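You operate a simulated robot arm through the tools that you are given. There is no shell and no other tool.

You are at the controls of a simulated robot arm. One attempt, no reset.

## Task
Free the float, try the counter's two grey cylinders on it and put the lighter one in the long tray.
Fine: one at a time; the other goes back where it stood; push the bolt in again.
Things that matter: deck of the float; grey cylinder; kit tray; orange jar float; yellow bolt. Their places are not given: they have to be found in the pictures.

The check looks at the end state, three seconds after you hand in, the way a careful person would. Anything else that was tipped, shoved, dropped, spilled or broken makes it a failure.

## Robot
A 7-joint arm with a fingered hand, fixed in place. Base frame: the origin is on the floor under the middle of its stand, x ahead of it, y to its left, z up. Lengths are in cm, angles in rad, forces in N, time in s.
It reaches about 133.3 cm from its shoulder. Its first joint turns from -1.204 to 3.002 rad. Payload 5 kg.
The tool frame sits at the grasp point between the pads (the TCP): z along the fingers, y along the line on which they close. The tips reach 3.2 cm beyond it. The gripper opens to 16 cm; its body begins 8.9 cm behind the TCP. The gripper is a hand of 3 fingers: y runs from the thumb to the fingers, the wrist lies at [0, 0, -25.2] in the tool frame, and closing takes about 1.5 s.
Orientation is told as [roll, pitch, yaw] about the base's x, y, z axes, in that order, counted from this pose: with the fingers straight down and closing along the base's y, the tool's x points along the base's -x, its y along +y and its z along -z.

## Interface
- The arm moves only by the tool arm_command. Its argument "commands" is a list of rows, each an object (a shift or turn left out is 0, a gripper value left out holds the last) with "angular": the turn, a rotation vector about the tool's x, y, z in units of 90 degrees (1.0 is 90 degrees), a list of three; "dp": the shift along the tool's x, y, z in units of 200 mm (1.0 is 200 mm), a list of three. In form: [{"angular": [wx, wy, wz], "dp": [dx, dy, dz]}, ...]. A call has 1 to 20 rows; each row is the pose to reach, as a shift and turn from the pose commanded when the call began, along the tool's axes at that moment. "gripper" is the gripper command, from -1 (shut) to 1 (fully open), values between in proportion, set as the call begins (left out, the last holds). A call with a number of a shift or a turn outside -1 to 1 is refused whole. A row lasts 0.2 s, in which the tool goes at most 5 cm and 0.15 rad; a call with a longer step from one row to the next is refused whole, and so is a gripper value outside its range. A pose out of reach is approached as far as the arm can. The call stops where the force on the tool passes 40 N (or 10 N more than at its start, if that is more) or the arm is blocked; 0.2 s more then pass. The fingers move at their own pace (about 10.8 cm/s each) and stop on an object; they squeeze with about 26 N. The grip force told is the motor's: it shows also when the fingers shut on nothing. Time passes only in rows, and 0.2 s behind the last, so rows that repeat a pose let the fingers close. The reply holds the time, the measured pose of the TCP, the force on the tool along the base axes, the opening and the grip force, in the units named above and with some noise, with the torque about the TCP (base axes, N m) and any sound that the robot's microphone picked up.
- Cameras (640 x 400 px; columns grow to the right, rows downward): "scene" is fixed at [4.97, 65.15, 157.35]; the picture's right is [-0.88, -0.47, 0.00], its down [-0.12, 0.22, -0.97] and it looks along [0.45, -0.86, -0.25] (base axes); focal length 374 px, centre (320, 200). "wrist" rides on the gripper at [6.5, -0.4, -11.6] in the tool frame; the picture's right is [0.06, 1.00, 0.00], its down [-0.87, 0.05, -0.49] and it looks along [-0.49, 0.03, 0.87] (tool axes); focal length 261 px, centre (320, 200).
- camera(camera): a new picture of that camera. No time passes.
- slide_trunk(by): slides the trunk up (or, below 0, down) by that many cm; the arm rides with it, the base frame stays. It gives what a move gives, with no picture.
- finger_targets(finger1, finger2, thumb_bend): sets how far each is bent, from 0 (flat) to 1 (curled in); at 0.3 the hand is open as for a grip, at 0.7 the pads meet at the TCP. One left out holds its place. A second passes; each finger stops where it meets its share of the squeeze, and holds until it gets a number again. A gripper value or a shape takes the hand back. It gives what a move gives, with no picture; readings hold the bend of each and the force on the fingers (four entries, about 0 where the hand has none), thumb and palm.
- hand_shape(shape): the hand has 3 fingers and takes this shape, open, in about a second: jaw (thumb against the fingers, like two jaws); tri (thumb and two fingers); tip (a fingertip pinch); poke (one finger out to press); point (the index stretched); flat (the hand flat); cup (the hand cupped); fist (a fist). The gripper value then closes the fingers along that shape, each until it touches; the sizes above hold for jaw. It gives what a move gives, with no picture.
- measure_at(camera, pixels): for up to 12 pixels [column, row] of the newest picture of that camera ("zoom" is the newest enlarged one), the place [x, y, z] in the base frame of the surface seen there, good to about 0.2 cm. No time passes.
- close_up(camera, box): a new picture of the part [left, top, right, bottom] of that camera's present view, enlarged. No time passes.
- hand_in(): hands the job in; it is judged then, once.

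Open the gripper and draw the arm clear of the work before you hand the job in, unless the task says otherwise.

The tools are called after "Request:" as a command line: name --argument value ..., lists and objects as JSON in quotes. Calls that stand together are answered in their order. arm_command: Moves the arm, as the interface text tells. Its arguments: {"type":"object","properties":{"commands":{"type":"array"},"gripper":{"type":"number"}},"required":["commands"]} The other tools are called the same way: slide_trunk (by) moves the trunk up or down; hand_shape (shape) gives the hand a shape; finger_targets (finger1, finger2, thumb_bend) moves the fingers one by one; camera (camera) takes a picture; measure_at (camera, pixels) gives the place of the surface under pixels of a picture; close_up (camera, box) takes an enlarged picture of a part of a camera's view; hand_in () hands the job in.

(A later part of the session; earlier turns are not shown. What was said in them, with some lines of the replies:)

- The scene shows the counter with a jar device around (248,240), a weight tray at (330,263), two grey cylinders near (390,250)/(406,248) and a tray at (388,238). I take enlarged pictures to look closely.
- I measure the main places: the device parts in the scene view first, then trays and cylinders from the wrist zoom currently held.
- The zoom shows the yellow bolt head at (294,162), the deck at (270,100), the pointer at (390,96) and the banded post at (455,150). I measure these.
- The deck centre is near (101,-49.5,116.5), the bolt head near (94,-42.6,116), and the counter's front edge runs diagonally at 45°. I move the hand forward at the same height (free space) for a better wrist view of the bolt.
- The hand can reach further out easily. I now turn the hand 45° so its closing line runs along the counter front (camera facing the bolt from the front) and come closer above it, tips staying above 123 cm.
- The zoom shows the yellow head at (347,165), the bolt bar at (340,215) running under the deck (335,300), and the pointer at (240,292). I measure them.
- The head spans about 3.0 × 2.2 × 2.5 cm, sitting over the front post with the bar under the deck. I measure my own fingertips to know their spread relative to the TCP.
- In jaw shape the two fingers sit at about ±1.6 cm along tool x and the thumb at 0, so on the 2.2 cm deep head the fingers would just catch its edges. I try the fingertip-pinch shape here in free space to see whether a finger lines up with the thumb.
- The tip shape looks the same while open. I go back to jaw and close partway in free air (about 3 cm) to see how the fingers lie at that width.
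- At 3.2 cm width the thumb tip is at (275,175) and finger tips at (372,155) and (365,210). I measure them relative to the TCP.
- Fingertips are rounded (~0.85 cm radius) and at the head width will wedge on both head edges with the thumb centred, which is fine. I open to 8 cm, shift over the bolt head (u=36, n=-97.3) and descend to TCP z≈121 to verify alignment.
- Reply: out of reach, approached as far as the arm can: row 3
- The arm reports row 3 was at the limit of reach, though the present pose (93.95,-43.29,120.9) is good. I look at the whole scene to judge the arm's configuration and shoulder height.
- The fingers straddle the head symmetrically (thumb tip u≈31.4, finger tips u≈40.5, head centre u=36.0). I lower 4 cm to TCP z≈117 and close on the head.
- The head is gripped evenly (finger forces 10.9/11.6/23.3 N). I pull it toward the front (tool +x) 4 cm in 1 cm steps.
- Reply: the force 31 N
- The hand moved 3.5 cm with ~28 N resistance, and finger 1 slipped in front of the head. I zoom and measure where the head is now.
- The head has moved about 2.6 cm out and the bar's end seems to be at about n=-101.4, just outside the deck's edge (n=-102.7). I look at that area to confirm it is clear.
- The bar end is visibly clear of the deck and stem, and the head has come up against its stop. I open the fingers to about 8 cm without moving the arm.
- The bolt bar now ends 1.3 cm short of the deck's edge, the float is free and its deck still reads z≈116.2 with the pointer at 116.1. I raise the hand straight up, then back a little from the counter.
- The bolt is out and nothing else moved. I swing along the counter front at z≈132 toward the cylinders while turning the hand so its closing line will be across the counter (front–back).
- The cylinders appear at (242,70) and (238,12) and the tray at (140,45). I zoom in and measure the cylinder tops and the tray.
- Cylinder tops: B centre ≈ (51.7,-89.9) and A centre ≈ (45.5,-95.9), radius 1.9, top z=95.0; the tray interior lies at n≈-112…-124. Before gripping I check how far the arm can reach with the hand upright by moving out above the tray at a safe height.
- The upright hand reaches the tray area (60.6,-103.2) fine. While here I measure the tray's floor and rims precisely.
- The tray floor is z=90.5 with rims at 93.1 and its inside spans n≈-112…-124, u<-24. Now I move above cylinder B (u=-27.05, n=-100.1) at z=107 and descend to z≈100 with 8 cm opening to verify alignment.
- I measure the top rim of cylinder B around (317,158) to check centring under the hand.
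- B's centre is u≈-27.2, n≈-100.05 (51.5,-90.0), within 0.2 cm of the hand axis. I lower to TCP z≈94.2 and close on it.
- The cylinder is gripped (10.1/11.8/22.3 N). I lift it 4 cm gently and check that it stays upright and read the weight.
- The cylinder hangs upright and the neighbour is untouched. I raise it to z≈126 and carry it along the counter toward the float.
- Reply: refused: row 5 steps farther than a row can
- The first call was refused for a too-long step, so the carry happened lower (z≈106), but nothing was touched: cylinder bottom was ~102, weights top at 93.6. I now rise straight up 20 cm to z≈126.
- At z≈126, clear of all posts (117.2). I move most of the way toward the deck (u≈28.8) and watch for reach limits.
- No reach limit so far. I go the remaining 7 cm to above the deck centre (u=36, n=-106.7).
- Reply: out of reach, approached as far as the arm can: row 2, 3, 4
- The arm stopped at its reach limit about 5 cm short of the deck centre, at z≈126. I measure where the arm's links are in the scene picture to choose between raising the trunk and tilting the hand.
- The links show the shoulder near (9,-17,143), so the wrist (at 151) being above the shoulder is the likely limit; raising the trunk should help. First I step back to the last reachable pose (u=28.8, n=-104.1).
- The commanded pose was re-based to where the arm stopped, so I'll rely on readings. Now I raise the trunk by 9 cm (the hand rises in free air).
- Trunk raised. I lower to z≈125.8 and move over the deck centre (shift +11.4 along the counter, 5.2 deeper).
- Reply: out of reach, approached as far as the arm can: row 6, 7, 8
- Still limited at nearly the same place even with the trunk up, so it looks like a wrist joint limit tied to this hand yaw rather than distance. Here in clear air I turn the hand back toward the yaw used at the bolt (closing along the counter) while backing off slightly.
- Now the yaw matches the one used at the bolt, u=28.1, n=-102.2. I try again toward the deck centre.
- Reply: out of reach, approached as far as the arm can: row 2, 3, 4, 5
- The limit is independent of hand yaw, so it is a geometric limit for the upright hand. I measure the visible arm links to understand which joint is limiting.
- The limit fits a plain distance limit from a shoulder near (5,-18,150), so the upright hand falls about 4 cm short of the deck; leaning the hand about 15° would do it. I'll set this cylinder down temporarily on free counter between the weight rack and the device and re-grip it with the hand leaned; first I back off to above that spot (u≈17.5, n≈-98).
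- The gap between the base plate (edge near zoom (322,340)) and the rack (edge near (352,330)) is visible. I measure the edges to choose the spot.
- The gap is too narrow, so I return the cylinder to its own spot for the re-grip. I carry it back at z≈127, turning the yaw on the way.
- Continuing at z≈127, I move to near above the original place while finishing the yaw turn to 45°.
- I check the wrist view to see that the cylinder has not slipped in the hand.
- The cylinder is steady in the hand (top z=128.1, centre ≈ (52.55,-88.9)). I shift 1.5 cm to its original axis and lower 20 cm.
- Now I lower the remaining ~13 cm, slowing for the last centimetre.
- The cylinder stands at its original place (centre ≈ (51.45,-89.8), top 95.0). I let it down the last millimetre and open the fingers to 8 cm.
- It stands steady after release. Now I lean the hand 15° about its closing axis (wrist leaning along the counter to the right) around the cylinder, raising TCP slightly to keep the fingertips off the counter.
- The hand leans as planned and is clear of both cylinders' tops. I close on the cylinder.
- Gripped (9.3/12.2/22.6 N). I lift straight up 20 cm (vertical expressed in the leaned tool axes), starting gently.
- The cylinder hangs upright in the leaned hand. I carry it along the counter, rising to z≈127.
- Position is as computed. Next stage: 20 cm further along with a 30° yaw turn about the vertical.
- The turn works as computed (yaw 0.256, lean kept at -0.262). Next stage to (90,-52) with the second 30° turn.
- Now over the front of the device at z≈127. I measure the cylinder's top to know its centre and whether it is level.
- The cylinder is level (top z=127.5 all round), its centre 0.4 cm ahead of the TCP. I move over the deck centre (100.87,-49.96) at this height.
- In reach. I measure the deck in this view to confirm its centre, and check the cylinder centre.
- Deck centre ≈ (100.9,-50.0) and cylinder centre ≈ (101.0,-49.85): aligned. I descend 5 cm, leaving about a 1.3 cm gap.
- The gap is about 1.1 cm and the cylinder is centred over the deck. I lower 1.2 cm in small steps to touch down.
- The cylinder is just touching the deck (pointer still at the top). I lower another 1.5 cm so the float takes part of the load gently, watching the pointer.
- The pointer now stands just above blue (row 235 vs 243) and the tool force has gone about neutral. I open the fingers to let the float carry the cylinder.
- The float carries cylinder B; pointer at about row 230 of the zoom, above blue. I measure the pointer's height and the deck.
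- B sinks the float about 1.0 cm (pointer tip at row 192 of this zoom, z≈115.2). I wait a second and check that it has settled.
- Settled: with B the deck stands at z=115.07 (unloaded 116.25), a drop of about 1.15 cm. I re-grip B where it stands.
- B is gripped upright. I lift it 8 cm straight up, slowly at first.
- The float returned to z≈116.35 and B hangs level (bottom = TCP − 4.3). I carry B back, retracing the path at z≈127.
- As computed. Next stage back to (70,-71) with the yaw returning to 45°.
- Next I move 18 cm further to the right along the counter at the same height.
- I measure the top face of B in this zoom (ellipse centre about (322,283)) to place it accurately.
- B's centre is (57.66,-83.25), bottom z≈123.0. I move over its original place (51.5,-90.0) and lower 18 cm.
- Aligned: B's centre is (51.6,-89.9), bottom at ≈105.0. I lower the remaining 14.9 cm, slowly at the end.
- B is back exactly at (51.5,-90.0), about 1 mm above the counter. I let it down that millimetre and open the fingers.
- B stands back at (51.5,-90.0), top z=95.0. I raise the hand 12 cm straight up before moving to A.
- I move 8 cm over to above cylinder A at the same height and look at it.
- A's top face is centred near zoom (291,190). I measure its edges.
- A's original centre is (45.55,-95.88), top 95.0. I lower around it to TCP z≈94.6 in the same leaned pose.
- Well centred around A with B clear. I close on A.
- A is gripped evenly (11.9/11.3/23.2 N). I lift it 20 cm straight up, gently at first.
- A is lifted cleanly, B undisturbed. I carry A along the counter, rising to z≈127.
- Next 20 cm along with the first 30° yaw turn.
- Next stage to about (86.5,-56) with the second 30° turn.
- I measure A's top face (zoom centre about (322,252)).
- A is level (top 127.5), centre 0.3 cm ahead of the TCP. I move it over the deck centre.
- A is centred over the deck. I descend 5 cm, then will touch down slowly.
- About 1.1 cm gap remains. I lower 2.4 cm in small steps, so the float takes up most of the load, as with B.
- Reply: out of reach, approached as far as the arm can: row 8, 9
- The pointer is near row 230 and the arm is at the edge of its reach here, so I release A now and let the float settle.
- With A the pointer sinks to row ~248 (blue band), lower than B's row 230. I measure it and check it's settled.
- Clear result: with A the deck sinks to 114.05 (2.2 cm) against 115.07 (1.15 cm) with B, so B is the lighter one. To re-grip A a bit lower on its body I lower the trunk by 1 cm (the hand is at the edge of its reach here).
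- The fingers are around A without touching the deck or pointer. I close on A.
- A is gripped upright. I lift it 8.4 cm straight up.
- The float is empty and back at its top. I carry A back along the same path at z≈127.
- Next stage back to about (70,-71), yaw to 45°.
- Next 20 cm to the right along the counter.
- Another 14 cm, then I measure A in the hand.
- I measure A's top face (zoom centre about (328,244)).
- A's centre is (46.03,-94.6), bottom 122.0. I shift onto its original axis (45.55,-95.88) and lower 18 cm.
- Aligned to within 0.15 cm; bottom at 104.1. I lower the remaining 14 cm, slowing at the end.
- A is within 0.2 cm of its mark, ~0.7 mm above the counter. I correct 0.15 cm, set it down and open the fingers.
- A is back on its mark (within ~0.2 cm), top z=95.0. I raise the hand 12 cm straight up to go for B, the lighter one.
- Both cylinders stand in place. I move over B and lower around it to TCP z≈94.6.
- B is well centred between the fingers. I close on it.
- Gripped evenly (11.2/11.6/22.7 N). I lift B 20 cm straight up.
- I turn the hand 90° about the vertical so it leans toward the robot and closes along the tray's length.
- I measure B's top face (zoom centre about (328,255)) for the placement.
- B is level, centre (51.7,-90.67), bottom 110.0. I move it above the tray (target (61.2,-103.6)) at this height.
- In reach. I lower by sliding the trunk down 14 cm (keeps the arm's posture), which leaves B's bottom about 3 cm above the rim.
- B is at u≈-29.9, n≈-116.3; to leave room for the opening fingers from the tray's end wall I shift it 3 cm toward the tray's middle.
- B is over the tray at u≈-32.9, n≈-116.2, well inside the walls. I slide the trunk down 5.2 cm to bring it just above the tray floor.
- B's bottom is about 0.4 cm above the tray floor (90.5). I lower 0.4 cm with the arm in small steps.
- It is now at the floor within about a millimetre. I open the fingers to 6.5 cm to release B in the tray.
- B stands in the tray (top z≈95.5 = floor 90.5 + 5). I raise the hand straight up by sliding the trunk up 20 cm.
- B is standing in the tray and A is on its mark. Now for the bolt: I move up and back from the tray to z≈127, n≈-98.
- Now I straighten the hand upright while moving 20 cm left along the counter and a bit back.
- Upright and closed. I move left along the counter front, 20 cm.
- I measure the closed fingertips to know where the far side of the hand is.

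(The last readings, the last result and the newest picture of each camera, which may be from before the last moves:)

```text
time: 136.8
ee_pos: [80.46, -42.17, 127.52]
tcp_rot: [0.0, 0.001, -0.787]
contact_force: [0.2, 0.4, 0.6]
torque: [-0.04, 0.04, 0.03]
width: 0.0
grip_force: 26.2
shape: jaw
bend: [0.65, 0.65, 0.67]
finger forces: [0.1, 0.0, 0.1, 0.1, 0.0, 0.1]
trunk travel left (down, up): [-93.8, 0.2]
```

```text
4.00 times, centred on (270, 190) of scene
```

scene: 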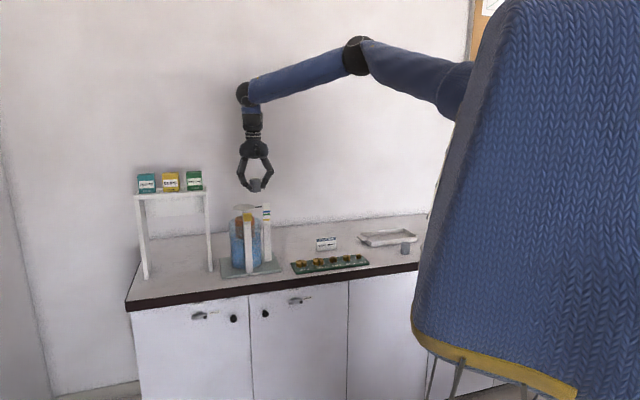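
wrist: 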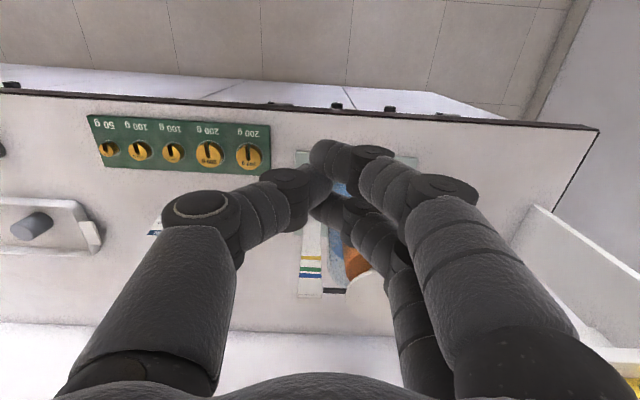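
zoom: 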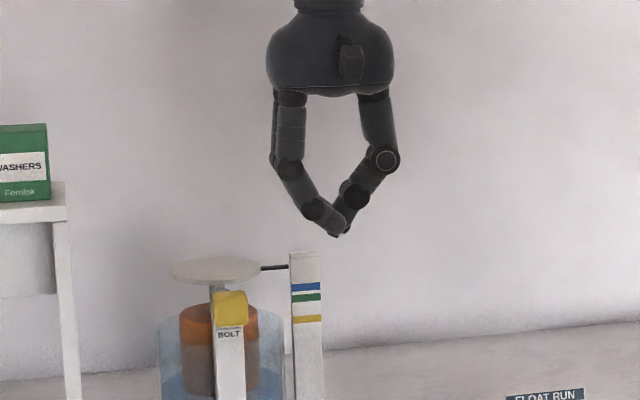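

Fingertips: finger 2's far side is about 2.6 cm ahead (toward the counter) of the TCP, tips about 1.2–2 cm below it. I move to u≈35.6 in front of the bolt, still high.

Request:
arm_command --commands '[{"dp": [0, 0.2, 0]}, {"dp": [0, 0.4265, 0]}, {"dp": [0, 0.4265, 0]}]'

Request:
camera --camera "wrist"

Request:
close_up --camera "scene" --box '[225, 175, 285, 235]'

Request:
measure_at --camera "zoom" --pixels '[[245, 283], [297, 283], [270, 258], [270, 305], [270, 283], [290, 256]]'

```text
time: 137.6
ee_pos: [86.34, -36.46, 127.42]
tcp_rot: [0.006, 0.0, -0.785]
contact_force: [-0.4, 0.7, 0.7]
torque: [0.06, -0.07, 0.0]
width: 0.0
grip_force: 25.6
shape: jaw
bend: [0.65, 0.65, 0.67]
finger forces: [0.0, 0.0, 0.1, 0.0, 0.1, 0.0]
trunk travel left (down, up): [-93.8, 0.2]
```

```text
taken
```

wrist: 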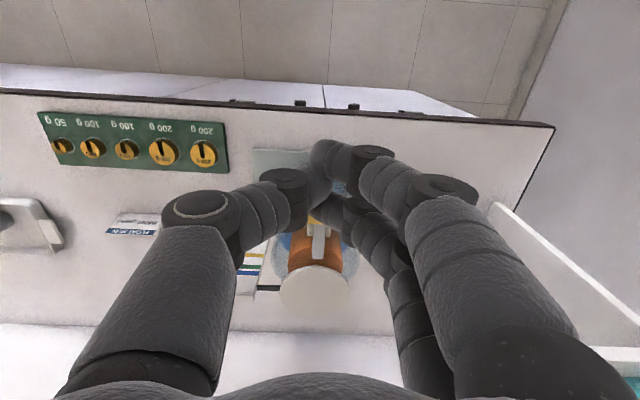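

```text
6.67 times, centred on (255, 205) of scene
```

zoom: 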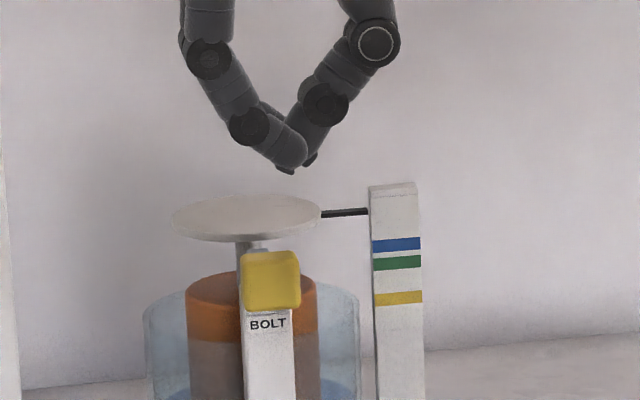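

```text
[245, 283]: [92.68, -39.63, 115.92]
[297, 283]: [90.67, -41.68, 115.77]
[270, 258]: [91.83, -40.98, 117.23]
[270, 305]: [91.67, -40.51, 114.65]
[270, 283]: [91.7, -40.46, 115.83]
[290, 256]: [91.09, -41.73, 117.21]
```

The head's front face is at n=-93.45, z 114.6–117.2, u≈36. I descend in front of it to TCP z≈117.2 (about 4 cm clear of the head).

Request:
arm_command --commands '[{"dp": [0, 0.015, 0.15]}, {"dp": [0, 0.015, 0.3]}, {"dp": [0, 0.015, 0.42]}, {"dp": [0, 0.015, 0.51]}, {"dp": [0, 0.015, 0.51]}]'

Request:
camera --camera "wrist"

Request:
close_up --camera "scene" --box '[210, 160, 300, 240]'

```text
time: 138.8
ee_pos: [86.44, -36.05, 117.27]
tcp_rot: [0.003, -0.001, -0.784]
contact_force: [1.4, 0.6, -0.5]
torque: [-0.02, 0.0, -0.01]
width: 0.0
grip_force: 26.2
shape: jaw
bend: [0.65, 0.65, 0.67]
finger forces: [0.0, 0.0, 0.0, 0.1, 0.0, 0.0]
trunk travel left (down, up): [-93.8, 0.2]
```

```text
taken
```

wrist: 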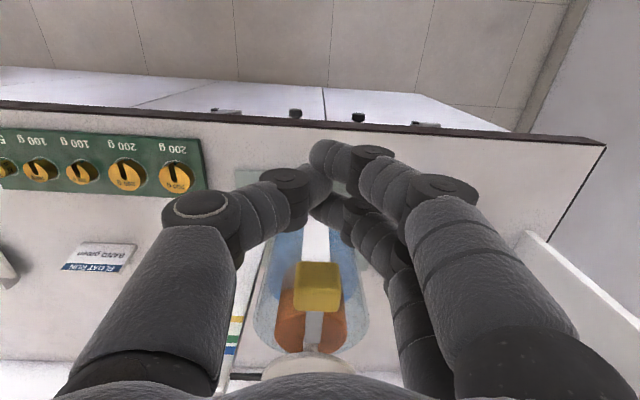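

```text
5.00 times, centred on (255, 200) of scene
```

zoom: 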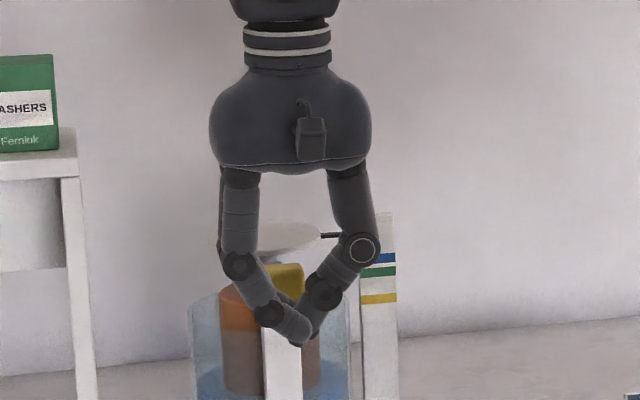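

The fingertips line up with the head (u≈35.9 vs 36.05). I advance toward the head and push it in, 0.5 cm per row from contact, to about the original depth.

Request:
arm_command --commands '[{"dp": [-0.1, 0, 0]}, {"dp": [-0.18, 0, 0]}, {"dp": [-0.21, 0, 0]}, {"dp": [-0.235, 0, 0]}, {"dp": [-0.26, 0, 0]}, {"dp": [-0.285, 0, 0]}, {"dp": [-0.305, 0, 0]}]'

Request:
camera --camera "wrist"

Request:
close_up --camera "wrist" --box '[230, 120, 410, 300]'

```text
time: 140.4
ee_pos: [90.11, -40.59, 117.59]
tcp_rot: [0.005, -0.004, -0.785]
contact_force: [-0.6, 0.3, -0.2]
torque: [0.0, 0.02, 0.03]
width: 0.02
grip_force: 25.8
shape: jaw
bend: [0.65, 0.65, 0.67]
finger forces: [0.0, 0.5, 0.1, 0.0, 0.0, 0.1]
out of reach, approached as far as the arm can: row 5, 6, 7
trunk travel left (down, up): [-93.8, 0.2]
```

```text
taken
```

wrist: 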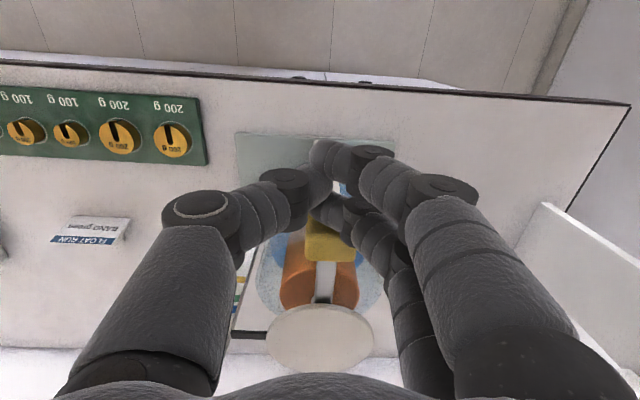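

```text
2.22 times, centred on (320, 210) of wrist
```

zoom: 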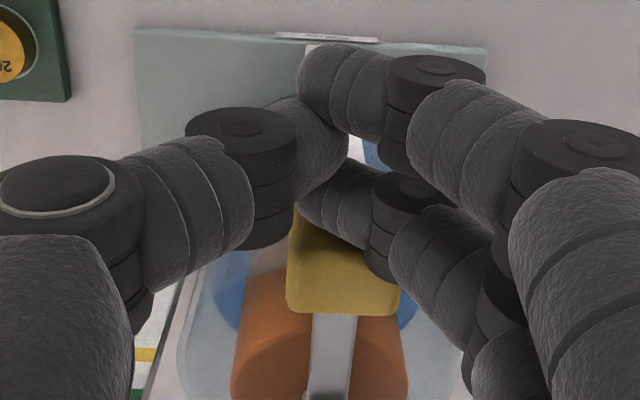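

The arm reports its reach limit at (90.1,-40.6). I measure how far the head has gone so far.

Request:
measure_at --camera "zoom" --pixels '[[340, 300], [300, 300], [390, 300], [330, 360], [325, 390], [310, 230], [345, 190], [335, 230]]'

```text
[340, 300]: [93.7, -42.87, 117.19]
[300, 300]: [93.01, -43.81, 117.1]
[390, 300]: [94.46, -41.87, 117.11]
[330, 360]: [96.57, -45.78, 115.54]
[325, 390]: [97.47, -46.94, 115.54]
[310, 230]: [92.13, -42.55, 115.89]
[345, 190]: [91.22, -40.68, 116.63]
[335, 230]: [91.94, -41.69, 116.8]
```

The head has gone in about 1.2 cm and needs roughly 1.5 cm more. The raised trunk limits reach here, so I back off 5 cm, rise 9 cm, and then slide the trunk down 8.8 cm to its initial height.

Request:
arm_command --commands '[{"dp": [0.12, 0, 0]}, {"dp": [0.25, 0, 0]}, {"dp": [0.25, 0, -0.15]}, {"dp": [0.25, 0, -0.3]}, {"dp": [0.25, 0, -0.44]}, {"dp": [0.25, 0, -0.44]}]'

Request:
slide_trunk --by -8.8

Request:
camera --camera "wrist"

```text
time: 141.8
ee_pos: [86.67, -37.15, 126.39]
tcp_rot: [0.004, 0.0, -0.786]
contact_force: [0.2, 0.5, -0.1]
torque: [0.05, 0.0, 0.0]
width: 0.0
grip_force: 25.7
shape: jaw
bend: [0.65, 0.65, 0.67]
finger forces: [0.1, 0.0, 0.0, 0.1, 0.0, 0.0]
trunk travel left (down, up): [-93.8, 0.2]
```

```text
time: 143.0
ee_pos: [86.54, -37.09, 117.65]
tcp_rot: [0.003, -0.003, -0.785]
contact_force: [0.1, -0.7, 0.3]
torque: [0.01, 0.03, 0.0]
width: 0.01
grip_force: 26.1
shape: jaw
bend: [0.65, 0.65, 0.67]
finger forces: [0.1, 0.0, 0.1, 0.0, 0.1, 0.1]
trunk travel left (down, up): [-85.0, 9.0]
```

```text
taken
```

wrist: 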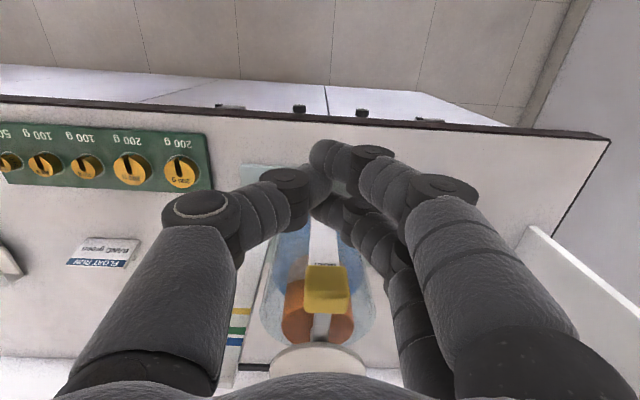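

At z≈117.65 in front of the head. I align to u≈35.6 and push again in small steps to n≈-93.7.

Request:
arm_command --commands '[{"dp": [-0.1, 0.03, 0.02]}, {"dp": [-0.19, 0.03, 0.02]}, {"dp": [-0.215, 0.03, 0.02]}, {"dp": [-0.235, 0.03, 0.02]}, {"dp": [-0.255, 0.03, 0.02]}, {"dp": [-0.275, 0.03, 0.02]}, {"dp": [-0.295, 0.03, 0.02]}, {"dp": [-0.31, 0.03, 0.02]}, {"dp": [-0.31, 0.03, 0.02]}]'

Request:
camera --camera "wrist"

Request:
close_up --camera "wrist" --box '[230, 150, 410, 330]'

```text
time: 145.0
ee_pos: [91.25, -41.11, 117.29]
tcp_rot: [0.002, 0.0, -0.787]
contact_force: [0.1, -0.5, 0.0]
torque: [0.04, -0.02, 0.0]
width: 0.0
grip_force: 26.2
shape: jaw
bend: [0.65, 0.65, 0.67]
finger forces: [0.0, 0.4, 0.0, 0.0, 0.1, 0.0]
trunk travel left (down, up): [-85.0, 9.0]
```

```text
taken
```

wrist: 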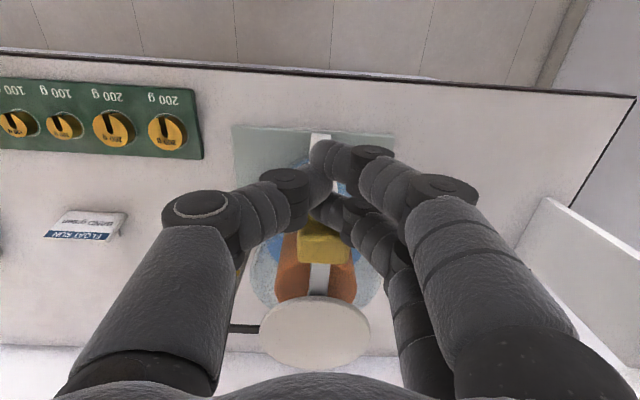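

```text
2.22 times, centred on (320, 240) of wrist
```

zoom: 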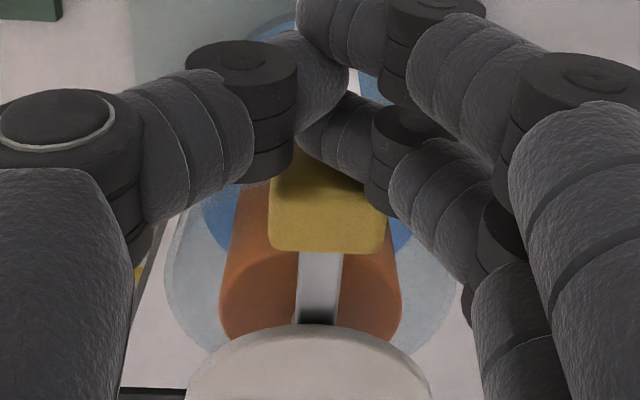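

Request:
measure_at --camera "zoom" --pixels '[[325, 240], [280, 240], [378, 240], [318, 290], [318, 315], [300, 365], [330, 200]]'

Request:
close_up --camera "scene" --box '[225, 175, 285, 235]'

```text
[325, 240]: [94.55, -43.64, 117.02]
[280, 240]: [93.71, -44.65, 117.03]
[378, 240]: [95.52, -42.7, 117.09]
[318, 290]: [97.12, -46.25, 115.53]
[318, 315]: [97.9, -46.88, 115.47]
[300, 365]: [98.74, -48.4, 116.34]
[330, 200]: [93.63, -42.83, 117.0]
```

```text
6.67 times, centred on (255, 205) of scene
```

zoom: 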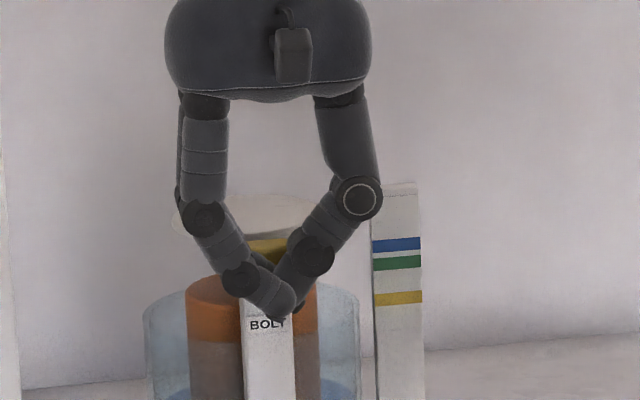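

The head's back edge is at n≈-97.75, the same as at the start (-97.7). I push up to 0.4 cm more in tiny steps to make sure it is home against its stop.

Request:
arm_command --commands '[{"dp": [-0.005, 0, 0]}, {"dp": [-0.01, 0, 0]}, {"dp": [-0.015, 0, 0]}, {"dp": [-0.02, 0, 0]}]'

Request:
camera --camera "wrist"

Request:
close_up --camera "wrist" --box '[230, 150, 410, 330]'

Request:
measure_at --camera "zoom" --pixels '[[325, 245], [325, 238], [280, 240], [378, 240], [330, 200]]'

```text
time: 146.0
ee_pos: [91.56, -41.22, 117.19]
tcp_rot: [0.002, 0.0, -0.785]
contact_force: [-11.7, 11.0, -0.4]
torque: [0.09, 0.13, 0.19]
width: 0.0
grip_force: 26.1
shape: jaw
bend: [0.65, 0.65, 0.67]
finger forces: [0.0, 8.6, 0.0, 0.0, 0.0, 0.0]
trunk travel left (down, up): [-85.0, 9.0]
```

```text
taken
```

wrist: 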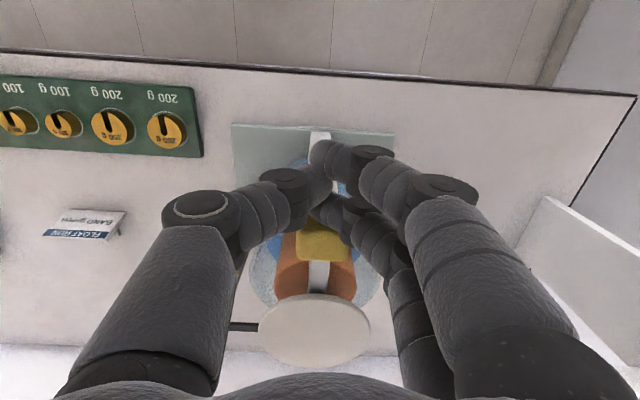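

```text
2.22 times, centred on (320, 240) of wrist
```

zoom: 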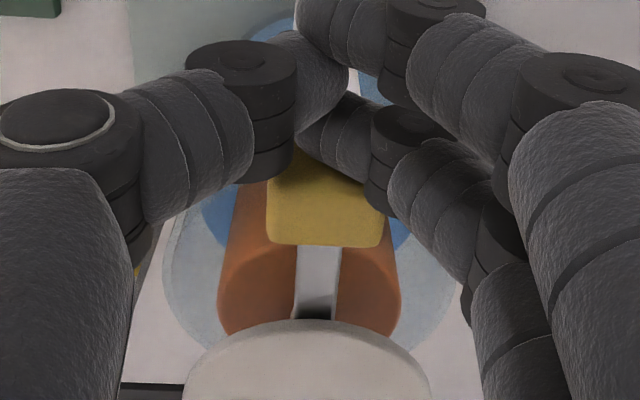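

```text
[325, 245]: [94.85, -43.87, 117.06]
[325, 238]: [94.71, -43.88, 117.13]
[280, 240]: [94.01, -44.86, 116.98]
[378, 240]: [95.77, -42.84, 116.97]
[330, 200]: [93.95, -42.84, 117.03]
```

A firm 16 N resistance: the bolt is fully home. I back straight off 5 cm, then rise away.

Request:
arm_command --commands '[{"dp": [0.05, 0, 0]}, {"dp": [0.15, 0, 0]}, {"dp": [0.3, 0, 0]}, {"dp": [0.3, 0, -0.15]}, {"dp": [0.35, 0, -0.35]}, {"dp": [0.45, 0, -0.55]}, {"dp": [0.45, 0, -0.55]}]'

Request:
camera --camera "wrist"

Request:
close_up --camera "scene" --box '[225, 175, 285, 235]'

Request:
measure_at --camera "zoom" --pixels '[[270, 285], [250, 285], [295, 285], [345, 213], [245, 215], [330, 213]]'

```text
time: 147.6
ee_pos: [85.37, -35.3, 128.17]
tcp_rot: [0.003, 0.0, -0.787]
contact_force: [0.0, 0.5, -0.7]
torque: [0.03, 0.05, 0.01]
width: 0.01
grip_force: 25.7
shape: jaw
bend: [0.65, 0.65, 0.67]
finger forces: [0.0, 0.0, 0.0, 0.1, 0.1, 0.0]
trunk travel left (down, up): [-85.0, 9.0]
```

```text
taken
```

wrist: 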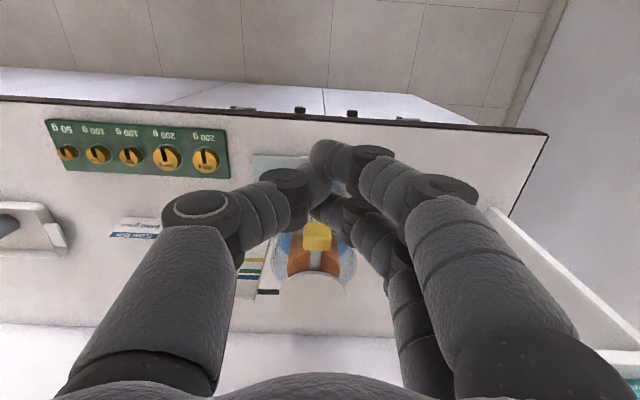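

```text
6.67 times, centred on (255, 205) of scene
```

zoom: 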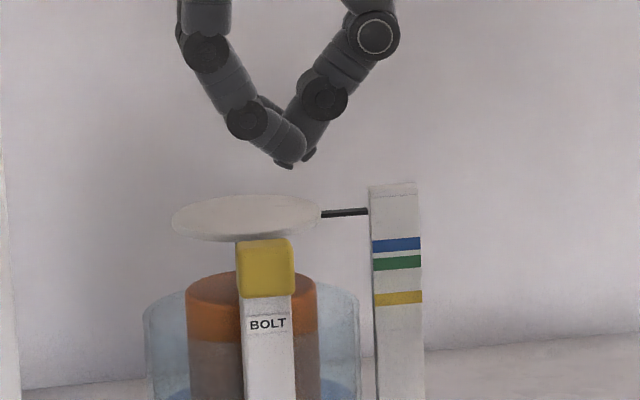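

```text
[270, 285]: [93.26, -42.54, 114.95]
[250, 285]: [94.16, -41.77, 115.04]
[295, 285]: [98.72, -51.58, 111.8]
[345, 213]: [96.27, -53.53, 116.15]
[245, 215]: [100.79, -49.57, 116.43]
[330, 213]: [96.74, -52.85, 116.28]
```

The bolt head's front face is back at n≈-96.05 as at the start, the deck is empty at 116.4. I draw the arm back from the counter and open the hand.

Request:
arm_command --commands '[{"dp": [0.2, 0, -0.1]}, {"dp": [0.4, 0, -0.2]}, {"dp": [0.6, -0.05, -0.3]}, {"dp": [0.8, -0.1, -0.4]}, {"dp": [1.0, -0.15, -0.45]}, {"dp": [1.0, -0.15, -0.45]}]'

Request:
arm_command --commands '[{"dp": [0.1, -0.15, 0]}, {"dp": [0.2, -0.3, 0]}, {"dp": [0.3, -0.45, 0]}, {"dp": [0.4, -0.6, 0]}, {"dp": [0.4, -0.6, 0]}, {"dp": [0.4, -0.6, 0]}, {"dp": [0.4, -0.6, 0]}]' --gripper 1.0

Request:
camera --camera "scene"

Request:
close_up --camera "scene" --box '[280, 210, 440, 290]'

Request:
camera --camera "wrist"

```text
time: 149.0
ee_pos: [69.3, -22.78, 136.94]
tcp_rot: [0.001, 0.0, -0.785]
contact_force: [-0.3, -0.1, 0.3]
torque: [-0.03, 0.02, 0.0]
width: 0.02
grip_force: 26.1
shape: jaw
bend: [0.65, 0.65, 0.67]
finger forces: [0.0, 0.0, 0.1, 0.0, 0.0, 0.0]
trunk travel left (down, up): [-85.0, 9.0]
```

```text
time: 150.6
ee_pos: [54.79, -25.95, 137.11]
tcp_rot: [0.004, -0.002, -0.786]
contact_force: [1.2, 0.7, -0.3]
torque: [-0.01, -0.01, 0.03]
width: 15.99
grip_force: 0.1
shape: jaw
bend: [0.3, 0.3, 0.3]
finger forces: [0.0, 0.0, 0.0, 0.1, 0.1, 0.0]
trunk travel left (down, up): [-85.0, 9.0]
```

```text
taken
```

scene: 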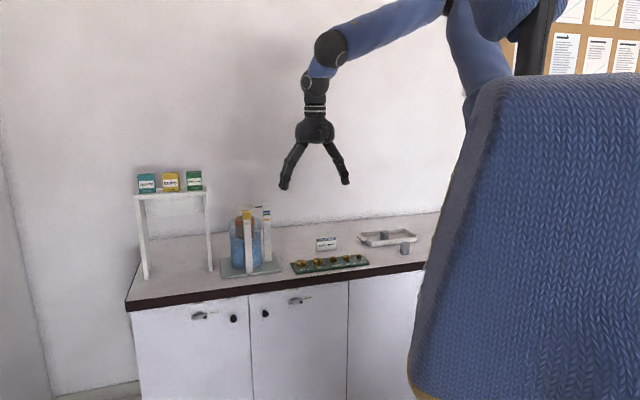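

```text
4.00 times, centred on (360, 250) of scene
```

zoom: 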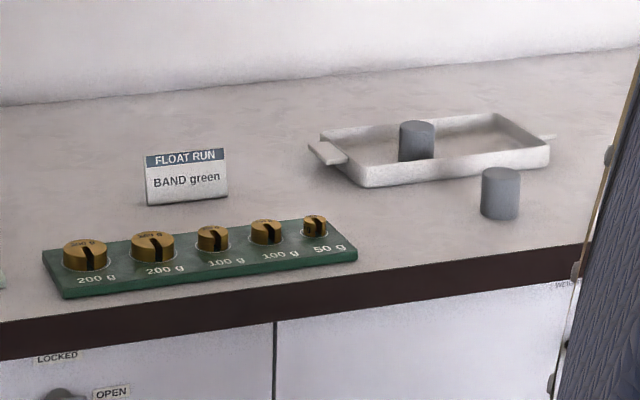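

```text
taken
```

wrist: 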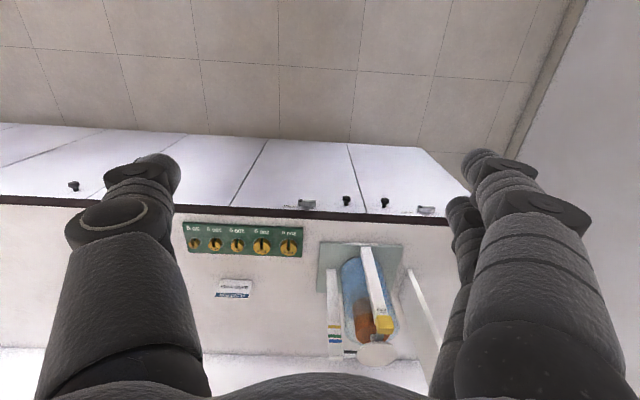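

A stands at (500,193) of the zoom just as at the start, B is in the tray, rack and card unchanged. One last look at the device before handing in.

Request:
close_up --camera "scene" --box '[200, 190, 300, 290]'

Request:
close_up --camera "scene" --box '[225, 195, 275, 245]'

```text
4.00 times, centred on (250, 240) of scene
```

zoom: 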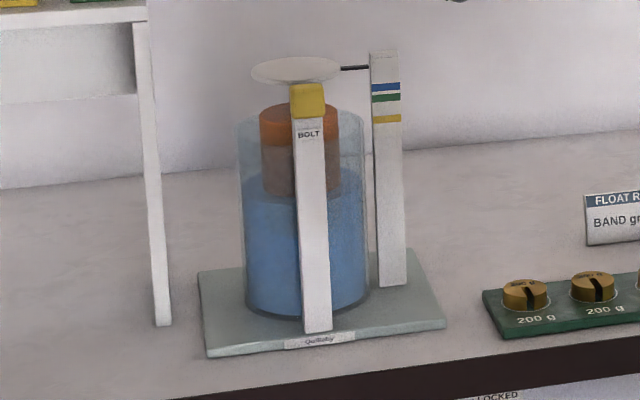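

```text
8.00 times, centred on (250, 220) of scene
```

zoom: 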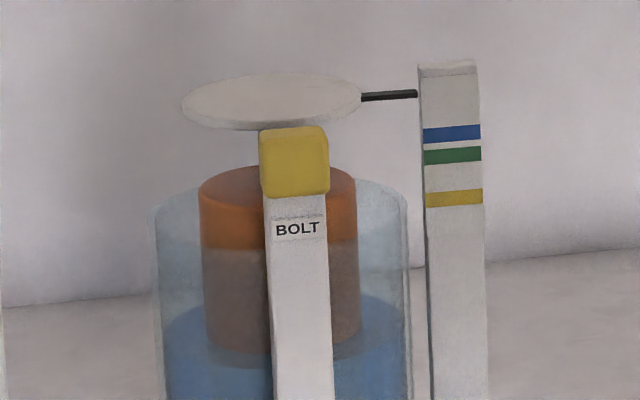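

The device looks identical to the first picture: bolt head at (294,162), deck at (270,100), pointer at the top. The lighter cylinder is in the tray, the heavier back on its mark, the hand open and clear, so I hand in.

Request:
hand_in

```text
The job is handed in.
```

I tried both cylinders on the float, one at a time. The lighter one is now standing in the long tray, and the job is handed in.

| Cylinder | Float deck dropped by | Where it is now |
|---|---|---|
| The one nearer the float | about 1.15 cm | in the long tray (lighter) |
| The one farther from the float | about 2.2 cm | back where it stood, within about 0.2 cm |

- **Bolt:** it is pushed fully in again, and its head sits where it did at the start.
- **Float:** it is empty and back at its starting height.
- **Everything else:** the weight rack, the card and the shelf looked unmoved in the last pictures.
- **Hand:** it is open and clear of the counter.

The arm could not reach the deck with the hand upright. I set the first cylinder back in its place, gripped it again with the hand leaned 15°, and tried both cylinders that way.
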